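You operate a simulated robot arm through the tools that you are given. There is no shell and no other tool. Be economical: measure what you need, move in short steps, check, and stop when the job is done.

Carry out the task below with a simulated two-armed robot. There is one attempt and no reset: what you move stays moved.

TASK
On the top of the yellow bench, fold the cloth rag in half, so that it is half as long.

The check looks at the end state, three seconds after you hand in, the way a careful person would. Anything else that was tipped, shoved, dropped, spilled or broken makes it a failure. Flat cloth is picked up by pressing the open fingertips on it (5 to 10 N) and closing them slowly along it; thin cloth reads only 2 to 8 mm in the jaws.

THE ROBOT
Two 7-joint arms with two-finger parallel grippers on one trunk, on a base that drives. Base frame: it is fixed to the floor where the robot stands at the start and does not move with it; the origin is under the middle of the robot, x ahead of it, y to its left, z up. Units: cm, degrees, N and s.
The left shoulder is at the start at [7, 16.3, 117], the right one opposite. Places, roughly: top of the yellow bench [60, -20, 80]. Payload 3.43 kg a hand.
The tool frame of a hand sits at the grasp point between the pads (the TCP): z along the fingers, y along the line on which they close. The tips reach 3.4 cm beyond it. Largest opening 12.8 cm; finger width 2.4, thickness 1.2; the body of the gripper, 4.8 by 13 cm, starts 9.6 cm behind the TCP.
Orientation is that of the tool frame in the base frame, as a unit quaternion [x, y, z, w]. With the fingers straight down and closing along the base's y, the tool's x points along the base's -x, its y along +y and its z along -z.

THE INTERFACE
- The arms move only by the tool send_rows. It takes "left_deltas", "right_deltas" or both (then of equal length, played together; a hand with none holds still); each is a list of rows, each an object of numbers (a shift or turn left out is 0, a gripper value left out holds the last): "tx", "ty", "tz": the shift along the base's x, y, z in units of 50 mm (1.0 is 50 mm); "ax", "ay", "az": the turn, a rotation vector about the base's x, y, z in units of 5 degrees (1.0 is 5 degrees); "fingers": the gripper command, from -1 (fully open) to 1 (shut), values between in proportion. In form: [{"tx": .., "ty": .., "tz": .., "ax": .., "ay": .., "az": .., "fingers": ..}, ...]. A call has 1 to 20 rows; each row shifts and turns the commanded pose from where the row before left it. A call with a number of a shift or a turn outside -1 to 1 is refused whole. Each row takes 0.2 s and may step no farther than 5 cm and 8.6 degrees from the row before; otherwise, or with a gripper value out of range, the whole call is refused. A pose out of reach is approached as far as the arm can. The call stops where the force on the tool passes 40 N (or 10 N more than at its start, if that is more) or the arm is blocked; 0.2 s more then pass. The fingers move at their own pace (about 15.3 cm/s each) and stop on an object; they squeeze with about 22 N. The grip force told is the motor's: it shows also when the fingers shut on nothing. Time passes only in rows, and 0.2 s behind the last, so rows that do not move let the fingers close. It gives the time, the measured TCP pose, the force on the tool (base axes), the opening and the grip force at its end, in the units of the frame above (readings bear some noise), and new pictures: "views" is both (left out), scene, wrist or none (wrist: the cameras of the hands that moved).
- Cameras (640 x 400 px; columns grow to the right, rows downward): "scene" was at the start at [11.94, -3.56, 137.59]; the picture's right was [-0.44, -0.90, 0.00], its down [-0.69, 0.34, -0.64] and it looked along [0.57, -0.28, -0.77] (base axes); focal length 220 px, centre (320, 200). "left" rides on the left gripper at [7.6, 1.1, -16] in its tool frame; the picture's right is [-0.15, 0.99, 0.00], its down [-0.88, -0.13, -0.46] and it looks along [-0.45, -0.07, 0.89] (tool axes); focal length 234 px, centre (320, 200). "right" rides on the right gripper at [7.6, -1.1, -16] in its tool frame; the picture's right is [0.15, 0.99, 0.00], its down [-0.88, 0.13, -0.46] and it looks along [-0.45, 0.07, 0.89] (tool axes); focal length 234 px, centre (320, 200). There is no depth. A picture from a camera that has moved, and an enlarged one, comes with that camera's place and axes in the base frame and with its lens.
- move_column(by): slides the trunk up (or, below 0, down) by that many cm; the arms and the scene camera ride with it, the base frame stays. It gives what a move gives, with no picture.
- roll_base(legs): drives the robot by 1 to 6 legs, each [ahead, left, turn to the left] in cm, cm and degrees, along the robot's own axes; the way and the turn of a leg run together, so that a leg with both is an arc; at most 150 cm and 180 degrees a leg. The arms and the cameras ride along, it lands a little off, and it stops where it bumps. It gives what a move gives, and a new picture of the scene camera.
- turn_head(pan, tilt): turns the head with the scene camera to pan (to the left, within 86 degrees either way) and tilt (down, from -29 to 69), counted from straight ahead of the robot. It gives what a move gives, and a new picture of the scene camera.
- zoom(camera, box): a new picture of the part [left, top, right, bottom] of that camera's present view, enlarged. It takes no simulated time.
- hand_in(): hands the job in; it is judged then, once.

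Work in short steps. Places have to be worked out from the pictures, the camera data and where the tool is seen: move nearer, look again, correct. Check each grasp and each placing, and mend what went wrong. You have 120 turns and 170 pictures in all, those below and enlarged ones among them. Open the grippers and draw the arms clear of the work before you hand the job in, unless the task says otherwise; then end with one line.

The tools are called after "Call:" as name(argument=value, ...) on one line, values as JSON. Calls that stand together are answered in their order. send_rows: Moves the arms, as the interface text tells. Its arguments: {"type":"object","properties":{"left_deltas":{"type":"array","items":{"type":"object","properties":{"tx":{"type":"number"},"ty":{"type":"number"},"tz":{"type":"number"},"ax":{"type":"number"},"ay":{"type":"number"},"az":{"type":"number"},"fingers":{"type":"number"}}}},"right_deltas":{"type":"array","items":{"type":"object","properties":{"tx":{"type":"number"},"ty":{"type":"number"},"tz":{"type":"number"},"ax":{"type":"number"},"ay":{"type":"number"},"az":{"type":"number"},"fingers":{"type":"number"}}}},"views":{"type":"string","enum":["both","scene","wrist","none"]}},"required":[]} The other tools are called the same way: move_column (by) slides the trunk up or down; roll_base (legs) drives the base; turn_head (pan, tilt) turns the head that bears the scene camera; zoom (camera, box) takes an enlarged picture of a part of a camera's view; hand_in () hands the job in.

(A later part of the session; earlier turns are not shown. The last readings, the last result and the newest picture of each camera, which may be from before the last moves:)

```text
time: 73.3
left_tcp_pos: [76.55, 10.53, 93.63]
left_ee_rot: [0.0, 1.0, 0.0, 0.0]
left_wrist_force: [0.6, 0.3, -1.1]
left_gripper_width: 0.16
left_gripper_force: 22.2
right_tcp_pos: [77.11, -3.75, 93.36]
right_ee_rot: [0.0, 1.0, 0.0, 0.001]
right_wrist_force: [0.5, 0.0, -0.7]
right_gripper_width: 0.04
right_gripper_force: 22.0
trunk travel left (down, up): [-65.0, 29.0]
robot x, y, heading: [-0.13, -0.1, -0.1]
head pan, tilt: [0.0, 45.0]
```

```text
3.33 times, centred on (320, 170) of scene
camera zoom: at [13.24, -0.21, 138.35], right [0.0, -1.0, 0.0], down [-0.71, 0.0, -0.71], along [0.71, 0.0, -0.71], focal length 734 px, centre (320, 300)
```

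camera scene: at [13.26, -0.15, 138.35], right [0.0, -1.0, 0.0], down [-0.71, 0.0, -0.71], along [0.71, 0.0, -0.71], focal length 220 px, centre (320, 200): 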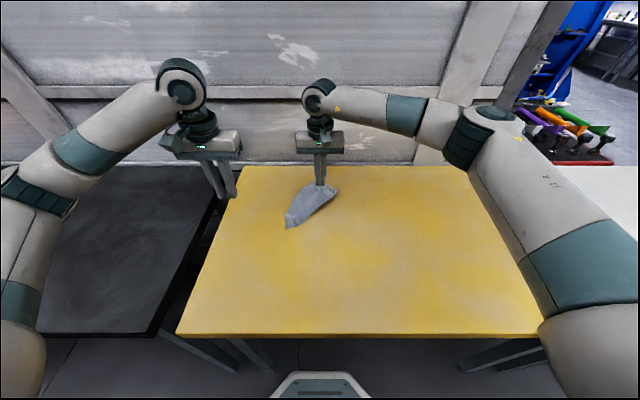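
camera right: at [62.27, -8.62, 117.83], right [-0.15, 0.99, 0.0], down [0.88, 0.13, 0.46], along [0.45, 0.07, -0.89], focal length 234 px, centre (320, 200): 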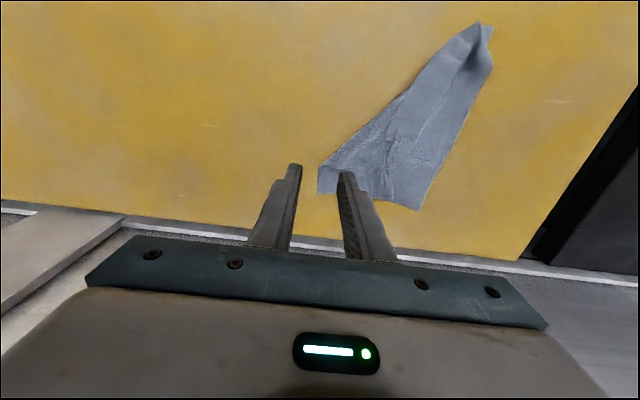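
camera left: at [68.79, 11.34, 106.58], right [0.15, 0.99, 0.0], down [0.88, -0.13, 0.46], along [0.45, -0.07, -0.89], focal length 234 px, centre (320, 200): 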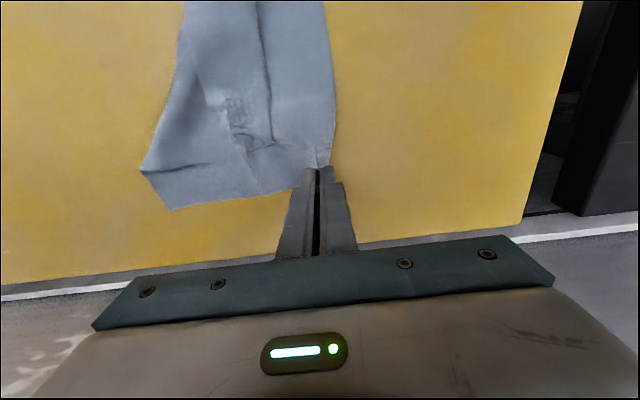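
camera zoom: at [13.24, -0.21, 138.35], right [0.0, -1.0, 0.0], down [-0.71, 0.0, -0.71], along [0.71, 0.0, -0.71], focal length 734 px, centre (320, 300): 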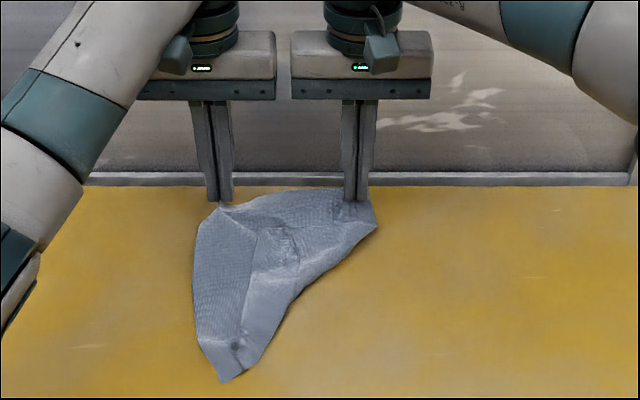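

Both hold, though the right grip is thin. I'll keep lifting smoothly so the cloth hangs, moving back slightly.

Call:
send_rows(right_deltas=[{"tz": 0.4}, {"tz": 0.4}, {"tz": 0.4}, {"tz": 0.4}, {"tz": 0.4, "tx": -0.1}, {"tz": 0.4, "tx": -0.1}, {"tz": 0.4, "tx": -0.1}, {}], left_deltas=[{"tz": 0.4}, {"tz": 0.4}, {"tz": 0.4}, {"tz": 0.4}, {"tz": 0.4, "tx": -0.1}, {"tz": 0.4, "tx": -0.1}, {"tz": 0.4, "tx": -0.1}, {}], views="scene")

Call:
zoom(camera="scene", box=[240, 70, 400, 210])

```text
time: 75.1
left_tcp_pos: [75.05, 10.59, 107.55]
left_ee_rot: [-0.001, 1.0, 0.0, -0.001]
left_wrist_force: [0.2, -0.4, -0.3]
left_gripper_width: 0.17
left_gripper_force: 21.5
right_tcp_pos: [75.65, -3.78, 107.39]
right_ee_rot: [-0.001, 1.0, 0.001, -0.001]
right_wrist_force: [0.2, -0.6, -0.4]
right_gripper_width: 0.05
right_gripper_force: 22.5
trunk travel left (down, up): [-65.0, 29.0]
robot x, y, heading: [0.03, -0.12, -0.3]
head pan, tilt: [0.0, 45.0]
camera scene: at [13.29, -0.2, 138.34], right [0.0, -1.0, 0.0], down [-0.71, 0.0, -0.71], along [0.71, 0.0, -0.71], focal length 220 px, centre (320, 200)
```

scene: 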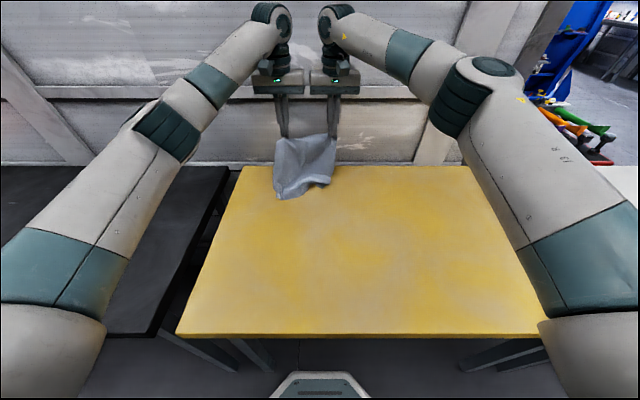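

```text
2.86 times, centred on (320, 140) of scene
camera zoom: at [13.29, -0.2, 138.34], right [0.0, -1.0, 0.0], down [-0.71, 0.0, -0.71], along [0.71, 0.0, -0.71], focal length 629 px, centre (320, 371)
```

zoom: 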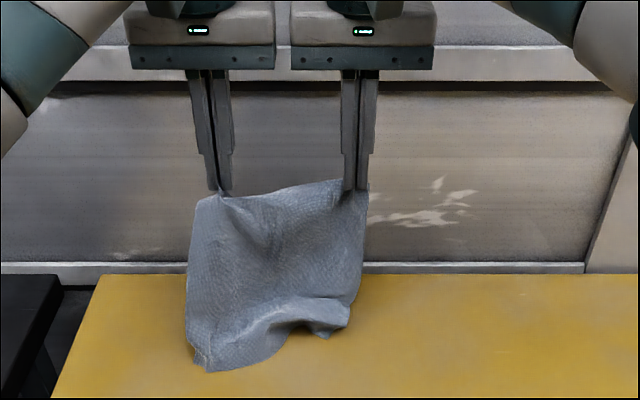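

The cloth is opening. I'll lift on until it hangs clear and spread the hands about 2 cm.

Call:
send_rows(right_deltas=[{"tz": 0.4, "tx": -0.1, "ty": -0.05}, {"tz": 0.4, "tx": -0.1, "ty": -0.05}, {"tz": 0.4, "tx": -0.1, "ty": -0.05}, {"tz": 0.4, "tx": -0.1, "ty": -0.05}, {"tz": 0.4}, {"tz": 0.4}, {"tz": 0.4}, {}, {}], left_deltas=[{"tz": 0.4, "tx": -0.1, "ty": 0.05}, {"tz": 0.4, "tx": -0.1, "ty": 0.05}, {"tz": 0.4, "tx": -0.1, "ty": 0.05}, {"tz": 0.4, "tx": -0.1, "ty": 0.05}, {"tz": 0.4}, {"tz": 0.4}, {"tz": 0.4}, {}, {}], views="scene")

Call:
zoom(camera="scene", box=[240, 40, 400, 180])

```text
time: 77.1
left_tcp_pos: [73.04, 11.54, 121.65]
left_ee_rot: [-0.002, 1.0, -0.001, 0.0]
left_wrist_force: [-0.5, 0.3, 0.1]
left_gripper_width: 0.19
left_gripper_force: 22.1
right_tcp_pos: [73.59, -4.87, 121.39]
right_ee_rot: [0.0, 1.0, -0.001, 0.0]
right_wrist_force: [0.4, 0.9, 1.3]
right_gripper_width: 0.0
right_gripper_force: 22.5
trunk travel left (down, up): [-65.0, 29.0]
robot x, y, heading: [-0.14, -0.19, 0.0]
head pan, tilt: [0.0, 45.0]
camera scene: at [13.19, -0.2, 138.36], right [0.0, -1.0, 0.0], down [-0.71, 0.0, -0.71], along [0.71, 0.0, -0.71], focal length 220 px, centre (320, 200)
```

scene: 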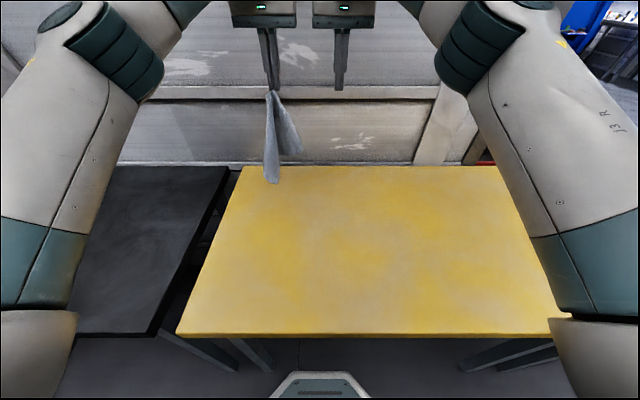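

```text
2.86 times, centred on (320, 110) of scene
camera zoom: at [13.19, -0.2, 138.36], right [0.0, -1.0, 0.0], down [-0.71, 0.0, -0.71], along [0.71, 0.0, -0.71], focal length 629 px, centre (320, 457)
```

zoom: 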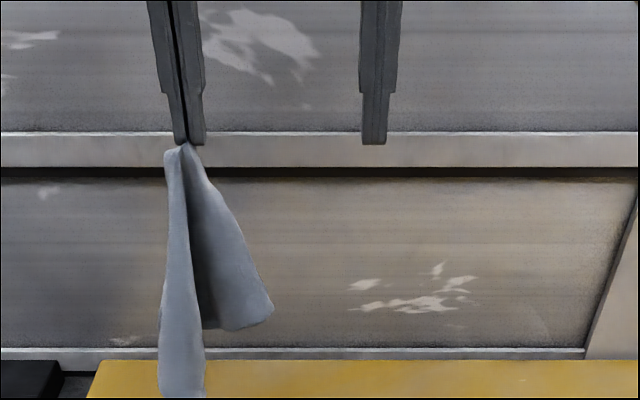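

The right side slipped, so the cloth now hangs from the far-left corner only; the stuck fold has opened. I'll lay it back down along its diagonal with the left hand, keeping the right arm clear.

Call:
send_rows(right_deltas=[{"tx": -0.5, "ty": -0.7}, {"tx": -0.5, "ty": -0.7}, {"tx": -0.5, "ty": -0.7}, {"tx": -0.5, "ty": -0.7}, {"tx": -0.3, "ty": -0.7, "tz": -0.3}, {"ty": -0.7, "tz": -0.5}, {"tz": -0.5}, {"tz": -0.5}, {}, {}, {}], left_deltas=[{}, {}, {}, {"tx": -0.55, "ty": -0.35}, {"tx": -0.6, "ty": -0.4}, {"tx": -0.6, "ty": -0.4}, {"tx": -0.6, "ty": -0.4}, {"tx": -0.6, "ty": -0.4}, {"tx": -0.6, "ty": -0.4}, {"tx": -0.5, "ty": -0.3}, {}], views="scene")

Call:
zoom(camera="scene", box=[220, 100, 420, 280])

```text
time: 79.5
left_tcp_pos: [52.9, -1.62, 121.6]
left_ee_rot: [-0.002, 1.0, 0.001, -0.001]
left_wrist_force: [-0.9, -0.3, 0.5]
left_gripper_width: 0.18
left_gripper_force: 22.1
right_tcp_pos: [62.12, -25.92, 112.47]
right_ee_rot: [0.0, 1.0, 0.0, 0.0]
right_wrist_force: [-0.2, -0.4, 0.1]
right_gripper_width: 0.01
right_gripper_force: 21.8
trunk travel left (down, up): [-65.0, 29.0]
robot x, y, heading: [0.19, 0.15, 0.1]
head pan, tilt: [0.0, 45.0]
camera scene: at [13.25, -0.18, 138.35], right [0.0, -1.0, 0.0], down [-0.71, 0.0, -0.71], along [0.71, 0.0, -0.71], focal length 220 px, centre (320, 200)
```

scene: 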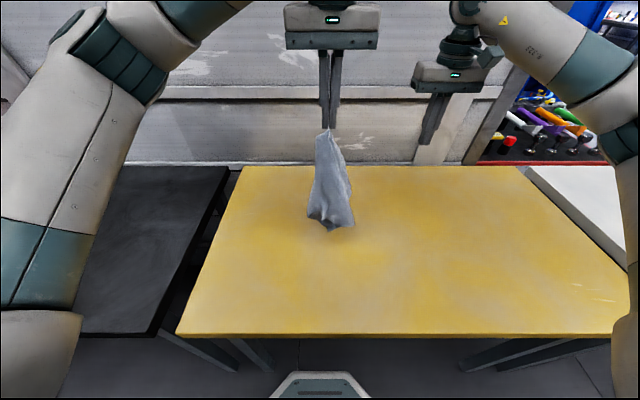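

```text
2.22 times, centred on (320, 190) of scene
camera zoom: at [13.25, -0.18, 138.35], right [0.0, -1.0, 0.0], down [-0.71, 0.0, -0.71], along [0.71, 0.0, -0.71], focal length 490 px, centre (320, 222)
```

zoom: 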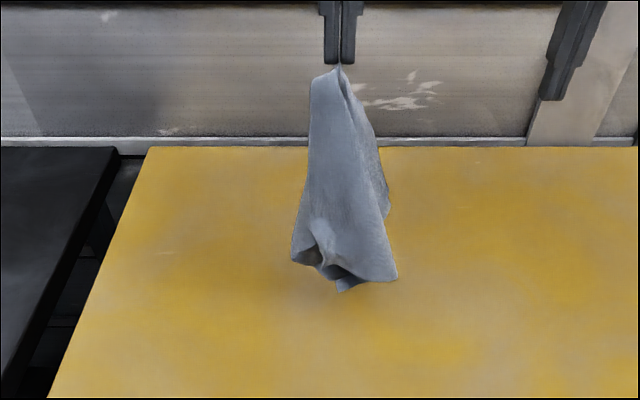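

The cloth hangs free. Now I'll lower it while moving diagonally toward (+x, +y).

Call:
send_rows(left_deltas=[{"tz": -0.44}, {"tx": 0.3, "ty": 0.23, "tz": -0.44}, {"tx": 0.33, "ty": 0.25, "tz": -0.44}, {"tx": 0.33, "ty": 0.25, "tz": -0.44}, {"tx": 0.33, "ty": 0.25, "tz": -0.44}, {"tx": 0.33, "ty": 0.25, "tz": -0.44}, {"tx": 0.33, "ty": 0.25, "tz": -0.44}, {"tx": 0.33, "ty": 0.25, "tz": -0.44}, {"tx": 0.33, "ty": 0.25, "tz": -0.44}, {"tx": 0.33, "ty": 0.25, "tz": -0.44}, {"tx": 0.33, "ty": 0.25, "tz": -0.44}, {"tx": 0.33, "ty": 0.25, "tz": -0.4}, {"tx": 0.33, "ty": 0.25, "tz": -0.4}, {}, {}], views="scene")

Call:
zoom(camera="scene", box=[220, 110, 420, 270])

```text
time: 82.7
left_tcp_pos: [72.48, 13.1, 93.5]
left_ee_rot: [0.0, 1.0, 0.0, 0.0]
left_wrist_force: [-0.5, -0.3, 0.2]
left_gripper_width: 0.19
left_gripper_force: 21.8
right_tcp_pos: [62.02, -25.84, 112.56]
right_ee_rot: [0.0, 1.0, 0.0, 0.0]
right_wrist_force: [0.0, -0.4, 0.6]
right_gripper_width: 0.0
right_gripper_force: 21.6
trunk travel left (down, up): [-65.0, 29.0]
robot x, y, heading: [0.22, -0.32, -0.1]
head pan, tilt: [0.0, 45.0]
camera scene: at [13.22, -0.2, 138.35], right [0.0, -1.0, 0.0], down [-0.71, 0.0, -0.71], along [0.71, 0.0, -0.71], focal length 220 px, centre (320, 200)
```

scene: 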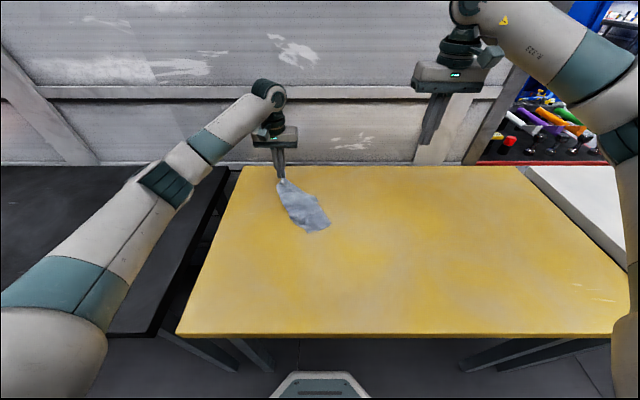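

```text
2.50 times, centred on (320, 190) of scene
camera zoom: at [13.22, -0.2, 138.35], right [0.0, -1.0, 0.0], down [-0.71, 0.0, -0.71], along [0.71, 0.0, -0.71], focal length 551 px, centre (320, 225)
```

zoom: 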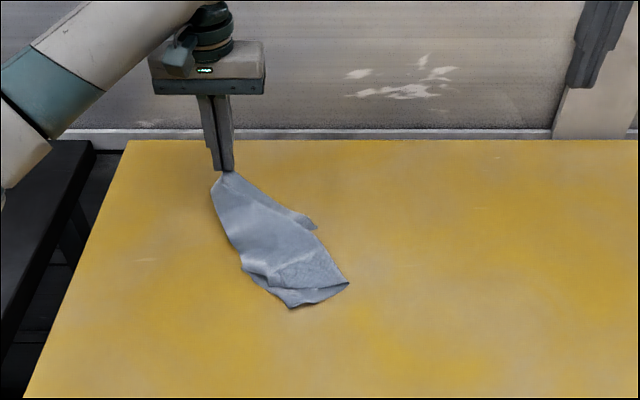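

The far-right corner seems to stick out near (66, 0). I'll bring the right hand above it for a close look before pinching it.

Call:
send_rows(right_deltas=[{"ty": 0.8, "fingers": 0.6}, {"ty": 0.8}, {"ty": 0.8}, {"ty": 0.8}, {"ty": 0.8, "tz": -0.4}, {"ty": 0.4, "tz": -0.8}, {"tx": 0.3, "tz": -0.8}, {}], views="none")

Call:
zoom(camera="right", box=[160, 0, 560, 250])

```text
time: 84.5
left_tcp_pos: [72.39, 13.2, 93.44]
left_ee_rot: [-0.002, 1.0, 0.001, 0.0]
left_wrist_force: [1.3, 0.3, -0.9]
left_gripper_width: 0.21
left_gripper_force: 22.4
right_tcp_pos: [63.6, -3.81, 102.33]
right_ee_rot: [0.0, 1.0, 0.0, -0.001]
right_wrist_force: [0.1, -0.1, 0.0]
right_gripper_width: 2.58
right_gripper_force: 0.1
trunk travel left (down, up): [-65.0, 29.0]
robot x, y, heading: [-0.07, 0.18, 0.1]
head pan, tilt: [0.0, 45.0]
```

```text
1.60 times, centred on (360, 125) of right
camera zoom: at [55.96, -4.82, 118.4], right [-0.15, 0.99, 0.0], down [0.88, 0.13, 0.46], along [0.45, 0.07, -0.89], focal length 375 px, centre (256, 320)
```

zoom: 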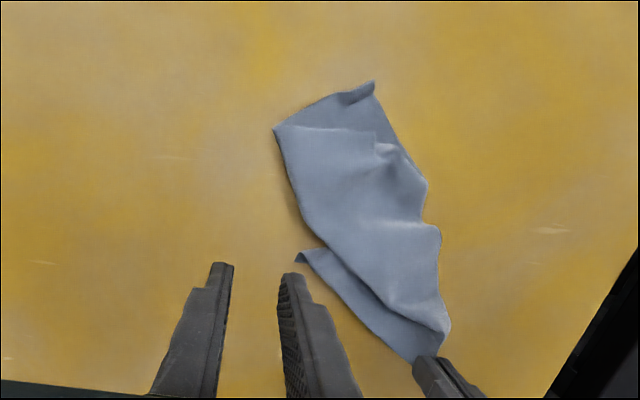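

The far-right tip is exposed at about (66, 1), with a single-layer strip running to the left hand. I'll pull the left hand outward a few cm to straighten that strip and make room.

Call:
send_rows(left_deltas=[{"tx": 0.1, "ty": 0.2}, {"tx": 0.1, "ty": 0.2}, {"tx": 0.1, "ty": 0.2}, {"tx": 0.1, "ty": 0.2}, {}], views="none")

Call:
zoom(camera="right", box=[160, 0, 560, 250])

```text
time: 85.7
left_tcp_pos: [74.48, 17.15, 93.58]
left_ee_rot: [-0.001, 1.0, 0.0, 0.0]
left_wrist_force: [0.1, -0.1, -0.1]
left_gripper_width: 0.18
left_gripper_force: 22.0
right_tcp_pos: [63.57, -3.82, 102.42]
right_ee_rot: [0.0, 1.0, 0.0, 0.0]
right_wrist_force: [0.4, 0.0, 0.1]
right_gripper_width: 2.52
right_gripper_force: 0.0
trunk travel left (down, up): [-65.0, 29.0]
robot x, y, heading: [-0.03, 0.08, -0.0]
head pan, tilt: [0.0, 45.0]
```

```text
1.60 times, centred on (360, 125) of right
camera zoom: at [56.02, -4.89, 118.41], right [-0.15, 0.99, 0.0], down [0.88, 0.13, 0.46], along [0.45, 0.07, -0.89], focal length 375 px, centre (256, 320)
```

zoom: 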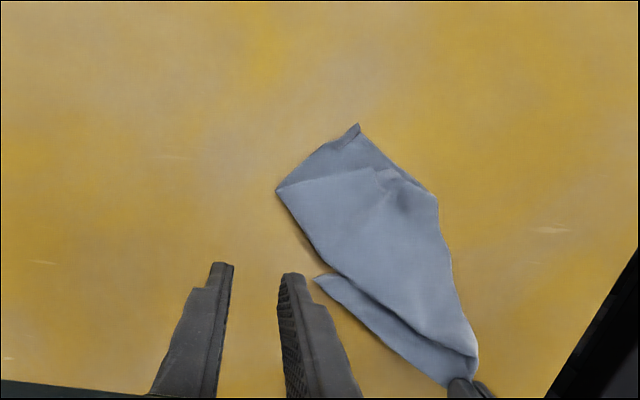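

The tip is now at about (67.5, 2.5) and the edge runs ~31° off y. I'll yaw the right gripper to match and come down over the edge just inside the tip.

Call:
send_rows(right_deltas=[{"tx": 0.132, "ty": 0.236, "az": -0.886}, {"tx": 0.132, "ty": 0.236, "az": -0.886}, {"tx": 0.132, "ty": 0.236, "az": -0.886}, {"tx": 0.132, "ty": 0.236, "az": -0.886}, {"tx": 0.132, "ty": 0.236, "az": -0.886}, {"tx": 0.132, "ty": 0.236, "az": -0.886}, {"tx": 0.132, "ty": 0.236, "az": -0.886}, {"tz": -0.7}, {"tz": -0.7}, {"tz": -0.6}, {"tz": -0.4}, {}], views="none")

Call:
zoom(camera="right", box=[220, 60, 480, 240])

```text
time: 88.3
left_tcp_pos: [74.33, 17.24, 93.57]
left_ee_rot: [0.0, 1.0, 0.0, 0.0]
left_wrist_force: [0.1, 0.0, 0.0]
left_gripper_width: 0.19
left_gripper_force: 21.7
right_tcp_pos: [68.18, 4.51, 90.57]
right_ee_rot: [0.267, 0.964, 0.0, 0.0]
right_wrist_force: [0.7, 0.3, 0.3]
right_gripper_width: 2.59
right_gripper_force: 0.1
trunk travel left (down, up): [-65.0, 29.0]
robot x, y, heading: [0.03, 0.05, 0.0]
head pan, tilt: [0.0, 45.0]
```

```text
2.22 times, centred on (350, 150) of right
camera zoom: at [61.22, 7.49, 106.43], right [0.38, 0.92, 0.0], down [0.82, -0.34, 0.46], along [0.42, -0.18, -0.89], focal length 520 px, centre (253, 311)
```

zoom: 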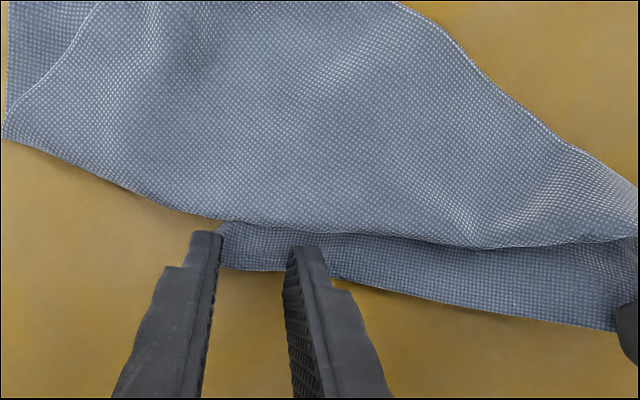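

I need to shift about 0.8 cm along the edge so both pads are on the strip. I'll nudge the left hand 0.5 cm away for clearance, then touch down.

Call:
send_rows(right_deltas=[{}, {"tx": 0.09, "ty": 0.15, "fingers": 0.68}, {"tz": -0.15}, {"tz": -0.12}, {"tz": -0.08}, {}], left_deltas=[{"ty": 0.1}, {}, {}, {}, {}, {}], views="none")

Call:
zoom(camera="right", box=[220, 60, 480, 240])

```text
time: 89.7
left_tcp_pos: [74.42, 17.71, 93.47]
left_ee_rot: [-0.001, 1.0, 0.0, 0.0]
left_wrist_force: [-0.6, 0.4, -0.4]
left_gripper_width: 0.22
left_gripper_force: 21.8
right_tcp_pos: [68.61, 5.24, 88.67]
right_ee_rot: [0.267, 0.964, 0.0, 0.001]
right_wrist_force: [1.1, 0.3, 0.5]
right_gripper_width: 2.02
right_gripper_force: 0.1
trunk travel left (down, up): [-65.0, 29.0]
robot x, y, heading: [0.11, 0.08, 0.1]
head pan, tilt: [0.0, 45.0]
```

```text
2.22 times, centred on (350, 150) of right
camera zoom: at [61.65, 8.23, 104.63], right [0.38, 0.92, 0.0], down [0.82, -0.34, 0.46], along [0.42, -0.18, -0.89], focal length 520 px, centre (253, 311)
```

zoom: 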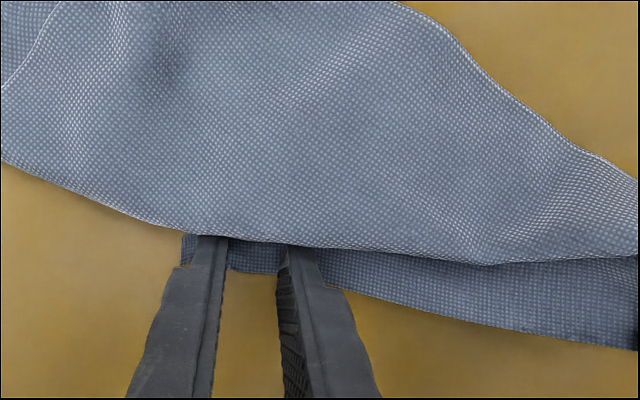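

Well placed. I'll go to contact.

Call:
send_rows(right_deltas=[{"tz": -0.03}, {}], views="none")

Call:
send_rows(right_deltas=[{"tz": -0.012}, {}], views="none")

```text
time: 90.3
left_tcp_pos: [74.29, 17.71, 93.58]
left_ee_rot: [-0.001, 1.0, 0.0, -0.001]
left_wrist_force: [-0.6, -1.1, -0.1]
left_gripper_width: 0.18
left_gripper_force: 21.4
right_tcp_pos: [68.57, 5.32, 88.5]
right_ee_rot: [0.267, 0.964, 0.0, 0.001]
right_wrist_force: [-0.3, 0.7, 5.2]
right_gripper_width: 2.02
right_gripper_force: 0.1
trunk travel left (down, up): [-65.0, 29.0]
robot x, y, heading: [0.08, 0.08, 0.1]
head pan, tilt: [0.0, 45.0]
```

```text
time: 90.9
left_tcp_pos: [74.4, 17.66, 93.58]
left_ee_rot: [0.0, 1.0, 0.001, 0.0]
left_wrist_force: [0.8, -0.3, -0.3]
left_gripper_width: 0.17
left_gripper_force: 21.8
right_tcp_pos: [68.46, 5.22, 88.63]
right_ee_rot: [0.267, 0.964, 0.002, -0.001]
right_wrist_force: [1.2, 0.6, 10.9]
right_gripper_width: 1.96
right_gripper_force: 0.1
trunk travel left (down, up): [-65.0, 29.0]
robot x, y, heading: [0.21, 0.29, 0.1]
head pan, tilt: [0.0, 45.0]
```

The force is about 11 N, so I'll close slowly and lift a little to check.

Call:
send_rows(right_deltas=[{"fingers": 0.71}, {"fingers": 0.74}, {"fingers": 0.77}, {"fingers": 0.8}, {"fingers": 0.83}, {"fingers": 0.86}, {"fingers": 0.89}, {"fingers": 0.92}, {"fingers": 0.96}, {"fingers": 1}, {}, {}, {"tz": 0.2}, {"tz": 0.3}, {"tz": 0.4}, {}], views="none")

Call:
zoom(camera="right", box=[220, 60, 480, 240])

Call:
zoom(camera="scene", box=[220, 110, 420, 270])

```text
time: 94.3
left_tcp_pos: [74.38, 17.73, 93.32]
left_ee_rot: [0.0, 1.0, 0.0, 0.0]
left_wrist_force: [-0.2, 0.7, -0.4]
left_gripper_width: 0.21
left_gripper_force: 21.9
right_tcp_pos: [68.79, 5.19, 92.89]
right_ee_rot: [0.267, 0.964, 0.0, 0.0]
right_wrist_force: [-1.0, -0.1, 0.2]
right_gripper_width: 0.1
right_gripper_force: 22.3
trunk travel left (down, up): [-65.0, 29.0]
robot x, y, heading: [0.02, 0.37, -0.1]
head pan, tilt: [0.0, 45.0]
```

```text
2.22 times, centred on (350, 150) of right
camera zoom: at [61.68, 8.18, 108.98], right [0.38, 0.92, 0.0], down [0.82, -0.34, 0.46], along [0.42, -0.18, -0.89], focal length 520 px, centre (253, 311)
```

zoom: 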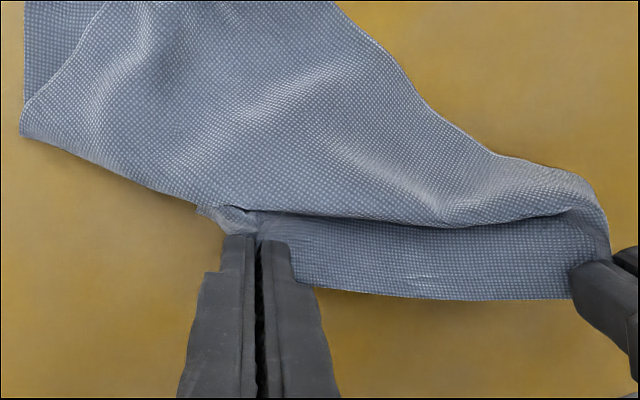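

```text
2.50 times, centred on (320, 190) of scene
camera zoom: at [13.22, -0.2, 138.35], right [0.0, -1.0, 0.0], down [-0.71, 0.0, -0.71], along [0.71, 0.0, -0.71], focal length 551 px, centre (320, 225)
```

zoom: 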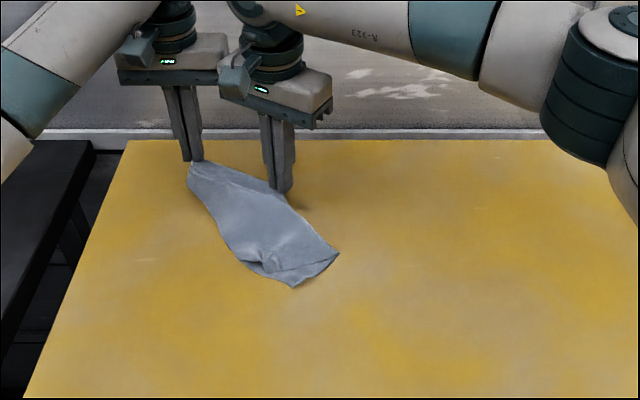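

The right holds at 1.0 mm. I'll lift both together without spreading them, turning the right hand back to line up with the left.

Call:
send_rows(right_deltas=[{"tz": 0.3}, {"tz": 0.3}, {"tz": 0.3}, {"tz": 0.35, "tx": 0.094, "ty": -0.03, "az": 0.886}, {"tz": 0.35, "tx": 0.094, "ty": -0.03, "az": 0.886}, {"tz": 0.35, "tx": 0.094, "ty": -0.03, "az": 0.886}, {"tz": 0.35, "tx": 0.094, "ty": -0.03, "az": 0.886}, {"tz": 0.35, "tx": 0.094, "ty": -0.03, "az": 0.886}, {"tz": 0.35, "tx": 0.094, "ty": -0.03, "az": 0.886}, {"tz": 0.35, "tx": 0.094, "ty": -0.03, "az": 0.886}, {"tz": 0.4}, {"tz": 0.4}, {"tz": 0.4}, {"tz": 0.4}, {"tz": 0.4}, {}], left_deltas=[{"tz": 0.3}, {"tz": 0.3}, {"tz": 0.3}, {"tz": 0.35, "tx": -0.07}, {"tz": 0.35, "tx": -0.07}, {"tz": 0.35, "tx": -0.07}, {"tz": 0.35, "tx": -0.07}, {"tz": 0.35, "tx": -0.07}, {"tz": 0.35, "tx": -0.07}, {"tz": 0.35, "tx": -0.07}, {"tz": 0.4}, {"tz": 0.4}, {"tz": 0.4}, {"tz": 0.4}, {"tz": 0.4}, {}], views="scene")

Call:
zoom(camera="scene", box=[200, 40, 400, 200])

```text
time: 97.7
left_tcp_pos: [72.15, 17.54, 120.21]
left_ee_rot: [-0.001, 1.0, 0.0, -0.001]
left_wrist_force: [0.3, 0.8, 0.3]
left_gripper_width: 0.2
left_gripper_force: 22.1
right_tcp_pos: [72.16, 4.09, 119.62]
right_ee_rot: [0.0, 1.0, 0.001, -0.001]
right_wrist_force: [-0.5, -0.1, -1.6]
right_gripper_width: 0.08
right_gripper_force: 22.1
trunk travel left (down, up): [-65.0, 29.0]
robot x, y, heading: [0.23, -0.39, 0.1]
head pan, tilt: [0.0, 45.0]
camera scene: at [13.29, -0.2, 138.34], right [0.0, -1.0, 0.0], down [-0.71, 0.0, -0.71], along [0.71, 0.0, -0.71], focal length 220 px, centre (320, 200)
```

scene: 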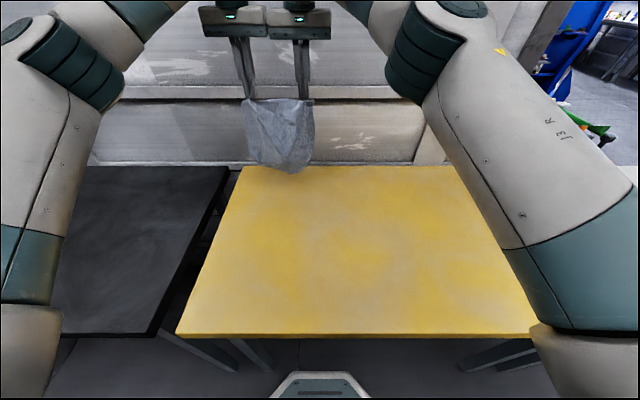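

```text
2.50 times, centred on (300, 120) of scene
camera zoom: at [13.29, -0.2, 138.34], right [0.0, -1.0, 0.0], down [-0.71, 0.0, -0.71], along [0.71, 0.0, -0.71], focal length 551 px, centre (370, 400)
```

zoom: 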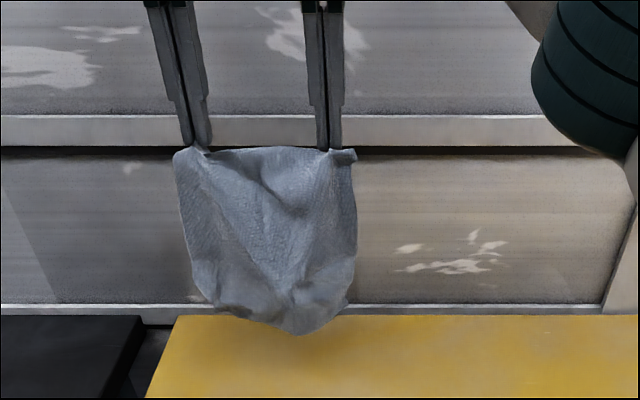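

The cloth hangs freely from the far edge. I'll carry it back toward the robot, spread 1 cm, then lay it flat by lowering while moving +x so it drags out straight.

Call:
send_rows(right_deltas=[{"tx": -0.5, "ty": -0.1}, {"tx": -0.5}, {"tx": -0.5}, {"tx": -0.5}, {"tx": -0.5}, {"tx": -0.5}, {"tx": -0.5}, {"tx": -0.5}, {"tx": -0.4}, {}, {}], left_deltas=[{"tx": -0.5, "ty": 0.1}, {"tx": -0.5}, {"tx": -0.5}, {"tx": -0.5}, {"tx": -0.5}, {"tx": -0.5}, {"tx": -0.5}, {"tx": -0.5}, {"tx": -0.4}, {}, {}], views="scene")

Call:
zoom(camera="scene", box=[180, 80, 420, 270])

```text
time: 100.1
left_tcp_pos: [49.94, 18.16, 120.13]
left_ee_rot: [0.0, 1.0, 0.0, 0.0]
left_wrist_force: [-0.1, -0.3, -0.2]
left_gripper_width: 0.2
left_gripper_force: 22.5
right_tcp_pos: [50.03, 3.8, 119.67]
right_ee_rot: [0.0, 1.0, 0.001, 0.0]
right_wrist_force: [0.0, -0.3, 0.6]
right_gripper_width: 0.1
right_gripper_force: 21.5
trunk travel left (down, up): [-65.0, 29.0]
robot x, y, heading: [-0.06, 0.03, -0.0]
head pan, tilt: [0.0, 45.0]
camera scene: at [13.18, -0.19, 138.36], right [0.0, -1.0, 0.0], down [-0.71, 0.0, -0.71], along [0.71, 0.0, -0.71], focal length 220 px, centre (320, 200)
```

scene: 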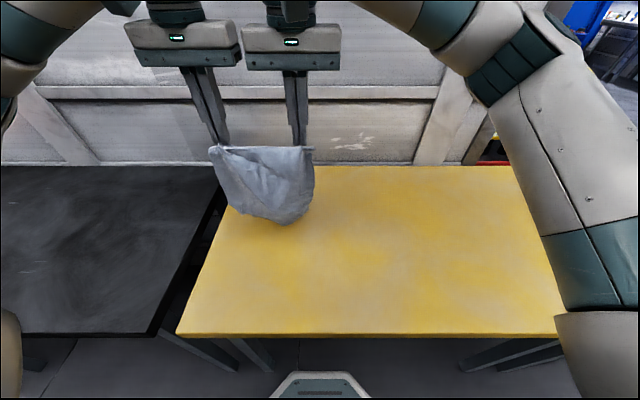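

```text
2.11 times, centred on (300, 175) of scene
camera zoom: at [13.18, -0.19, 138.36], right [0.0, -1.0, 0.0], down [-0.71, 0.0, -0.71], along [0.71, 0.0, -0.71], focal length 464 px, centre (362, 253)
```

zoom: 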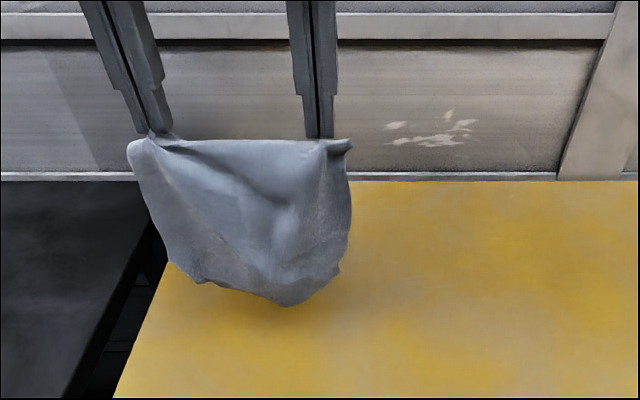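

The cloth hangs well spread. I'll centre it on the bench and lay it out toward +x.

Call:
send_rows(right_deltas=[{"ty": -0.4, "tx": -0.1}, {"ty": -0.4}, {"ty": -0.4, "tz": -0.3}, {"tz": -0.35}, {"tz": -0.36, "tx": 0.36}, {"tz": -0.36, "tx": 0.36}, {"tz": -0.36, "tx": 0.36}, {"tz": -0.36, "tx": 0.36}, {"tz": -0.36, "tx": 0.36}, {"tz": -0.36, "tx": 0.36}, {"tz": -0.36, "tx": 0.36}, {"tz": -0.36, "tx": 0.36}, {"tz": -0.36, "tx": 0.36}, {"tz": -0.36, "tx": 0.36}, {"tz": -0.36, "tx": 0.36}, {"tz": -0.36, "tx": 0.36}, {"tz": -0.36, "tx": 0.36}, {"tz": -0.3, "tx": 0.36}, {"tx": 0.3}, {}], left_deltas=[{"ty": -0.4, "tx": -0.1}, {"ty": -0.4}, {"ty": -0.4, "tz": -0.3}, {"tz": -0.4}, {"tz": -0.36, "tx": 0.36}, {"tz": -0.36, "tx": 0.36}, {"tz": -0.36, "tx": 0.36}, {"tz": -0.36, "tx": 0.36}, {"tz": -0.36, "tx": 0.36}, {"tz": -0.36, "tx": 0.36}, {"tz": -0.36, "tx": 0.36}, {"tz": -0.36, "tx": 0.36}, {"tz": -0.36, "tx": 0.36}, {"tz": -0.36, "tx": 0.36}, {"tz": -0.36, "tx": 0.36}, {"tz": -0.36, "tx": 0.36}, {"tz": -0.36, "tx": 0.36}, {"tz": -0.3, "tx": 0.36}, {"tx": 0.3}, {}], views="scene")

Call:
zoom(camera="scene", box=[220, 110, 420, 270])

```text
time: 104.3
left_tcp_pos: [76.27, 12.16, 91.75]
left_ee_rot: [0.0, 1.0, 0.001, 0.0]
left_wrist_force: [-0.1, -0.8, -1.2]
left_gripper_width: 0.18
left_gripper_force: 22.5
right_tcp_pos: [76.28, -2.38, 91.47]
right_ee_rot: [0.0, 1.0, 0.0, 0.001]
right_wrist_force: [0.2, -0.2, 0.3]
right_gripper_width: 0.11
right_gripper_force: 22.3
trunk travel left (down, up): [-65.0, 29.0]
robot x, y, heading: [-0.03, 0.18, -0.1]
head pan, tilt: [0.0, 45.0]
camera scene: at [13.19, -0.2, 138.36], right [0.0, -1.0, 0.0], down [-0.71, 0.0, -0.71], along [0.71, 0.0, -0.71], focal length 220 px, centre (320, 200)
```

scene: 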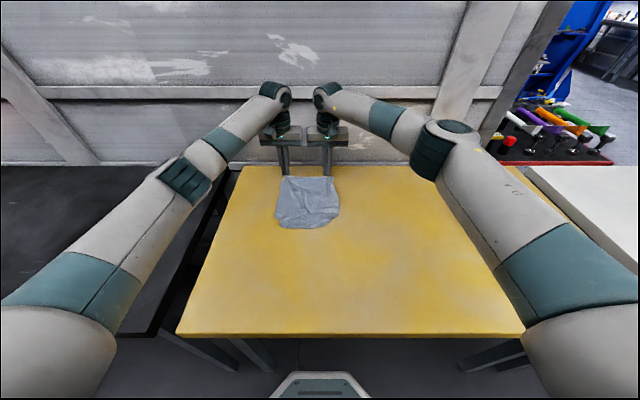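

```text
2.50 times, centred on (320, 190) of scene
camera zoom: at [13.19, -0.2, 138.36], right [0.0, -1.0, 0.0], down [-0.71, 0.0, -0.71], along [0.71, 0.0, -0.71], focal length 551 px, centre (320, 225)
```

zoom: 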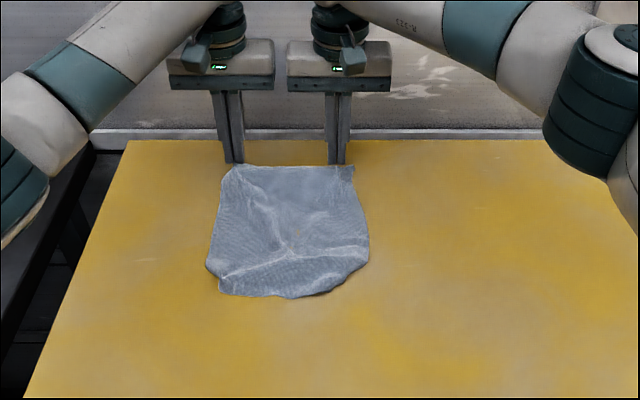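

The cloth is nearly flat again with both far corners held. I'll spread the hands a further 1.2 cm to take out the slack, and look closely.

Call:
send_rows(right_deltas=[{"ty": -0.04}, {"ty": -0.04}, {"ty": -0.04}, {}], left_deltas=[{"ty": 0.04}, {"ty": 0.04}, {"ty": 0.04}, {}], views="none")

Call:
zoom(camera="scene", box=[260, 140, 360, 240])

Call:
zoom(camera="right", box=[220, 0, 560, 240])

```text
time: 105.3
left_tcp_pos: [76.15, 12.69, 91.78]
left_ee_rot: [-0.001, 1.0, -0.002, 0.0]
left_wrist_force: [0.9, -10.5, -0.8]
left_gripper_width: 0.17
left_gripper_force: 21.6
right_tcp_pos: [76.21, -2.86, 91.55]
right_ee_rot: [-0.001, 1.0, 0.001, 0.0]
right_wrist_force: [0.2, 10.2, 0.2]
right_gripper_width: 0.08
right_gripper_force: 21.4
trunk travel left (down, up): [-65.0, 29.0]
robot x, y, heading: [-0.21, -0.09, 0.1]
head pan, tilt: [0.0, 45.0]
```

```text
4.00 times, centred on (310, 190) of scene
camera zoom: at [13.21, -0.19, 138.36], right [0.0, -1.0, 0.0], down [-0.71, 0.0, -0.71], along [0.71, 0.0, -0.71], focal length 881 px, centre (360, 240)
```

zoom: 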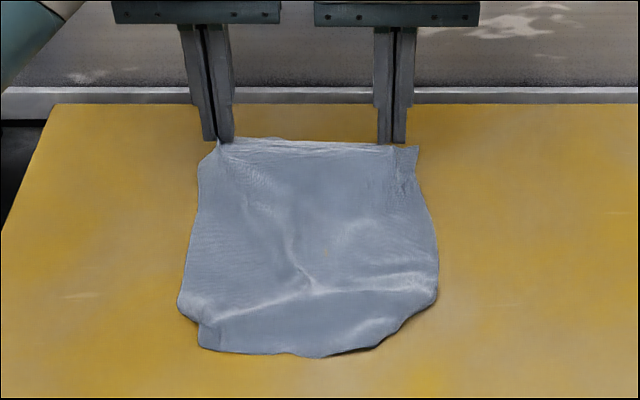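

```text
1.67 times, centred on (390, 120) of right
camera zoom: at [68.6, -3.95, 107.52], right [-0.15, 0.99, 0.0], down [0.88, 0.13, 0.46], along [0.45, 0.07, -0.89], focal length 390 px, centre (203, 333)
```

zoom: 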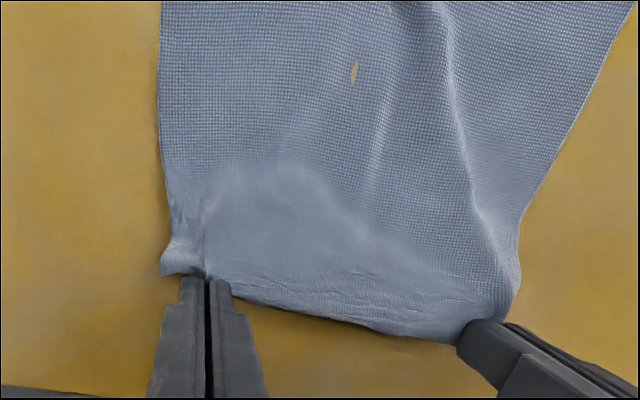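

Taut with 10 N on both sides, so the grips are good. I'll ease 1 mm each, then lift it to hang at x≈70.

Call:
send_rows(right_deltas=[{"ty": 0.03, "tz": 0.2}, {"tz": 0.4, "tx": -0.05}, {"tz": 0.45, "tx": -0.1}, {"tz": 0.45, "tx": -0.1}, {"tz": 0.45, "tx": -0.1}, {"tz": 0.45, "tx": -0.1}, {"tz": 0.45, "tx": -0.1}, {"tz": 0.45, "tx": -0.1}, {"tz": 0.45, "tx": -0.1}, {"tz": 0.45, "tx": -0.1}, {"tz": 0.45, "tx": -0.1}, {"tz": 0.45, "tx": -0.1}, {"tz": 0.45, "tx": -0.1}, {"tz": 0.4, "tx": -0.1}, {}, {}, {}], left_deltas=[{"ty": -0.03, "tz": 0.2}, {"tz": 0.4, "tx": -0.05}, {"tz": 0.45, "tx": -0.1}, {"tz": 0.45, "tx": -0.1}, {"tz": 0.45, "tx": -0.1}, {"tz": 0.45, "tx": -0.1}, {"tz": 0.45, "tx": -0.1}, {"tz": 0.45, "tx": -0.1}, {"tz": 0.45, "tx": -0.1}, {"tz": 0.45, "tx": -0.1}, {"tz": 0.45, "tx": -0.1}, {"tz": 0.45, "tx": -0.1}, {"tz": 0.45, "tx": -0.1}, {"tz": 0.4, "tx": -0.1}, {}, {}, {}], views="scene")

Call:
zoom(camera="scene", box=[220, 40, 400, 200])

```text
time: 108.9
left_tcp_pos: [69.81, 12.51, 121.62]
left_ee_rot: [0.0, 1.0, 0.0, -0.001]
left_wrist_force: [-0.1, -7.6, 0.0]
left_gripper_width: 0.2
left_gripper_force: 22.0
right_tcp_pos: [69.95, -2.73, 121.39]
right_ee_rot: [0.0, 1.0, -0.001, 0.0]
right_wrist_force: [-0.5, 7.1, -0.2]
right_gripper_width: 0.11
right_gripper_force: 22.6
trunk travel left (down, up): [-65.0, 29.0]
robot x, y, heading: [-0.06, -0.28, -0.1]
head pan, tilt: [0.0, 45.0]
camera scene: at [13.18, -0.2, 138.36], right [0.0, -1.0, 0.0], down [-0.71, 0.0, -0.71], along [0.71, 0.0, -0.71], focal length 220 px, centre (320, 200)
```

scene: 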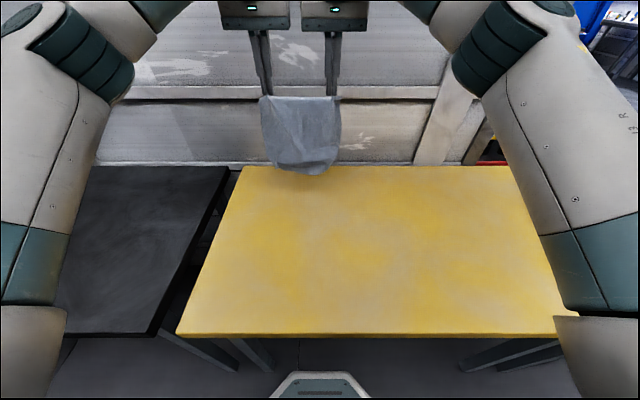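

```text
2.50 times, centred on (310, 120) of scene
camera zoom: at [13.18, -0.2, 138.36], right [0.0, -1.0, 0.0], down [-0.71, 0.0, -0.71], along [0.71, 0.0, -0.71], focal length 551 px, centre (345, 400)
```

zoom: 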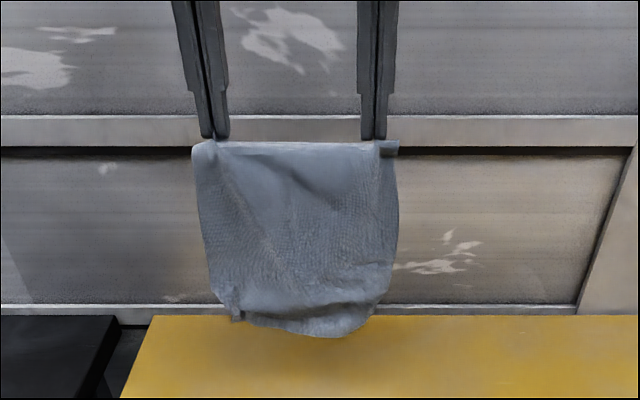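

It hangs taut and square. I'll lower it to touch near x≈69 and lay the lower half toward −x, pausing at the halfway point.

Call:
send_rows(right_deltas=[{"tz": -0.4}, {"tz": -0.4}, {"tz": -0.4}, {}, {"tz": -0.25, "tx": -0.25}, {"tz": -0.25, "tx": -0.28}, {"tz": -0.25, "tx": -0.28}, {"tz": -0.25, "tx": -0.28}, {"tz": -0.25, "tx": -0.28}, {"tz": -0.25, "tx": -0.28}, {"tz": -0.25, "tx": -0.28}, {"tz": -0.25, "tx": -0.28}, {"tz": -0.25, "tx": -0.28}, {"tz": -0.25, "tx": -0.28}, {}], left_deltas=[{"tz": -0.4}, {"tz": -0.4}, {"tz": -0.4}, {}, {"tz": -0.25, "tx": -0.25}, {"tz": -0.25, "tx": -0.28}, {"tz": -0.25, "tx": -0.28}, {"tz": -0.25, "tx": -0.28}, {"tz": -0.25, "tx": -0.28}, {"tz": -0.25, "tx": -0.28}, {"tz": -0.25, "tx": -0.28}, {"tz": -0.25, "tx": -0.28}, {"tz": -0.25, "tx": -0.28}, {"tz": -0.25, "tx": -0.28}, {}], views="both")

Call:
zoom(camera="scene", box=[220, 90, 400, 250])

```text
time: 112.1
left_tcp_pos: [56.13, 12.51, 103.02]
left_ee_rot: [0.0, 1.0, 0.0, 0.0]
left_wrist_force: [0.0, -7.6, 0.1]
left_gripper_width: 0.2
left_gripper_force: 22.5
right_tcp_pos: [56.07, -2.83, 102.79]
right_ee_rot: [0.0, 1.0, 0.0, 0.0]
right_wrist_force: [-0.7, 8.6, 0.8]
right_gripper_width: 0.09
right_gripper_force: 21.9
trunk travel left (down, up): [-65.0, 29.0]
robot x, y, heading: [-0.01, 0.17, 0.0]
head pan, tilt: [0.0, 45.0]
camera scene: at [13.21, -0.2, 138.36], right [0.0, -1.0, 0.0], down [-0.71, 0.0, -0.71], along [0.71, 0.0, -0.71], focal length 220 px, centre (320, 200)
camera right: at [48.51, -3.91, 118.78], right [-0.15, 0.99, 0.0], down [0.88, 0.13, 0.46], along [0.45, 0.07, -0.89], focal length 234 px, centre (320, 200)
camera left: at [48.35, 13.76, 118.97], right [0.15, 0.99, 0.0], down [0.88, -0.13, 0.46], along [0.45, -0.07, -0.89], focal length 234 px, centre (320, 200)
```

scene: 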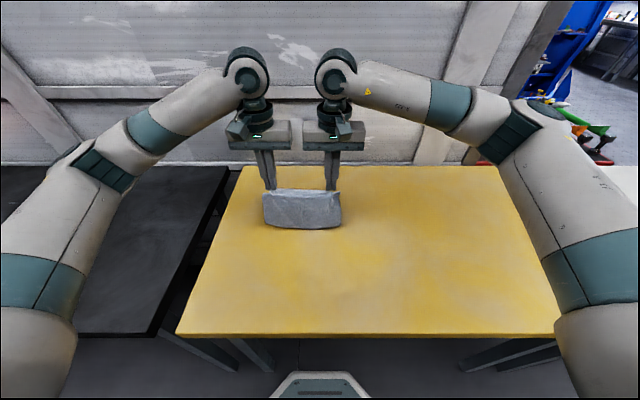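
right: 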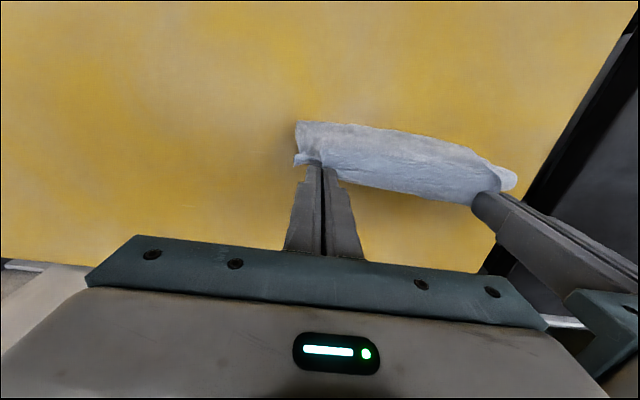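
left: 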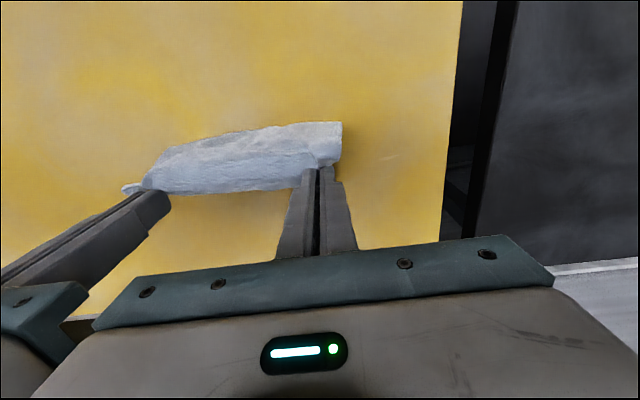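

```text
2.50 times, centred on (310, 170) of scene
camera zoom: at [13.21, -0.2, 138.36], right [0.0, -1.0, 0.0], down [-0.71, 0.0, -0.71], along [0.71, 0.0, -0.71], focal length 551 px, centre (345, 275)
```

zoom: 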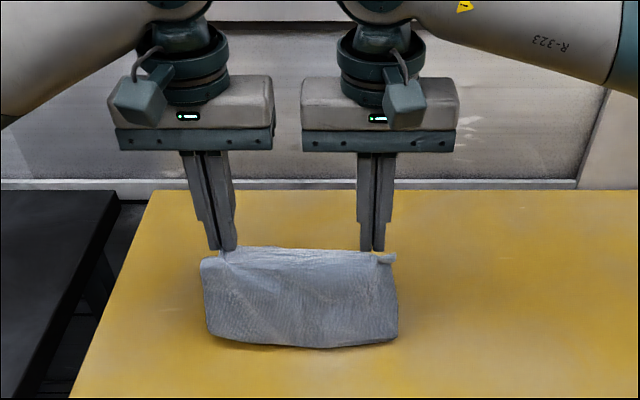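

Half is nearly laid; the crease is at about x 54 and the far end of the lower layer at about 63. I'll go 4 cm further back to complete the half, then check.

Call:
send_rows(right_deltas=[{"tz": -0.12, "tx": -0.2}, {"tz": -0.12, "tx": -0.2}, {"tz": -0.1, "tx": -0.2}, {"tz": -0.1, "tx": -0.2}, {}], left_deltas=[{"tz": -0.12, "tx": -0.2}, {"tz": -0.12, "tx": -0.2}, {"tz": -0.1, "tx": -0.2}, {"tz": -0.1, "tx": -0.2}, {}], views="wrist")

Call:
zoom(camera="scene", box=[220, 110, 400, 270])

```text
time: 113.3
left_tcp_pos: [52.13, 12.74, 100.81]
left_ee_rot: [-0.001, 1.0, 0.001, -0.001]
left_wrist_force: [1.2, -10.2, 0.0]
left_gripper_width: 0.2
left_gripper_force: 22.3
right_tcp_pos: [52.01, -2.89, 100.59]
right_ee_rot: [-0.001, 1.0, 0.001, -0.001]
right_wrist_force: [-0.3, 9.5, 0.0]
right_gripper_width: 0.11
right_gripper_force: 22.0
trunk travel left (down, up): [-65.0, 29.0]
robot x, y, heading: [0.16, 0.03, 0.1]
head pan, tilt: [0.0, 45.0]
camera right: at [44.54, -3.9, 116.56], right [-0.15, 0.99, 0.0], down [0.88, 0.13, 0.46], along [0.45, 0.07, -0.89], focal length 234 px, centre (320, 200)
camera left: at [44.38, 13.78, 116.81], right [0.15, 0.99, 0.0], down [0.88, -0.13, 0.45], along [0.45, -0.07, -0.89], focal length 234 px, centre (320, 200)
```

right: 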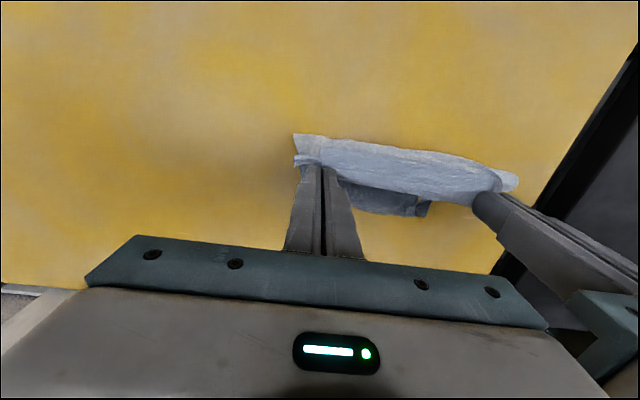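
left: 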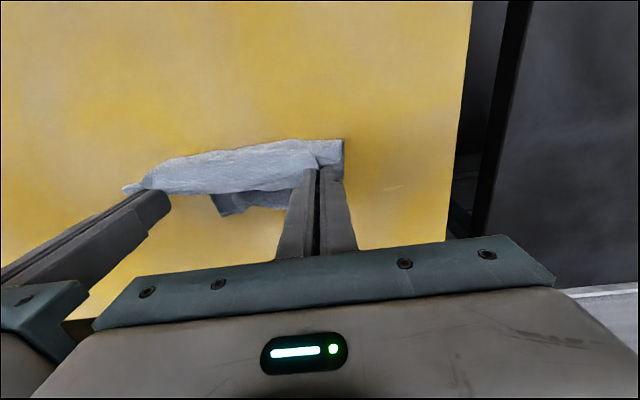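

```text
2.50 times, centred on (310, 190) of scene
camera zoom: at [13.22, -0.2, 138.35], right [0.0, -1.0, 0.0], down [-0.71, 0.0, -0.71], along [0.71, 0.0, -0.71], focal length 551 px, centre (345, 225)
```

zoom: 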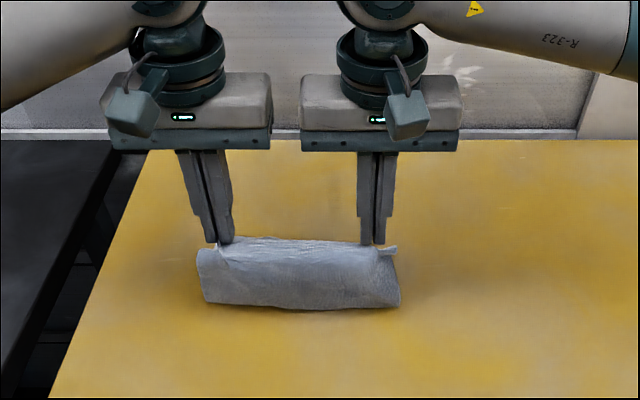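

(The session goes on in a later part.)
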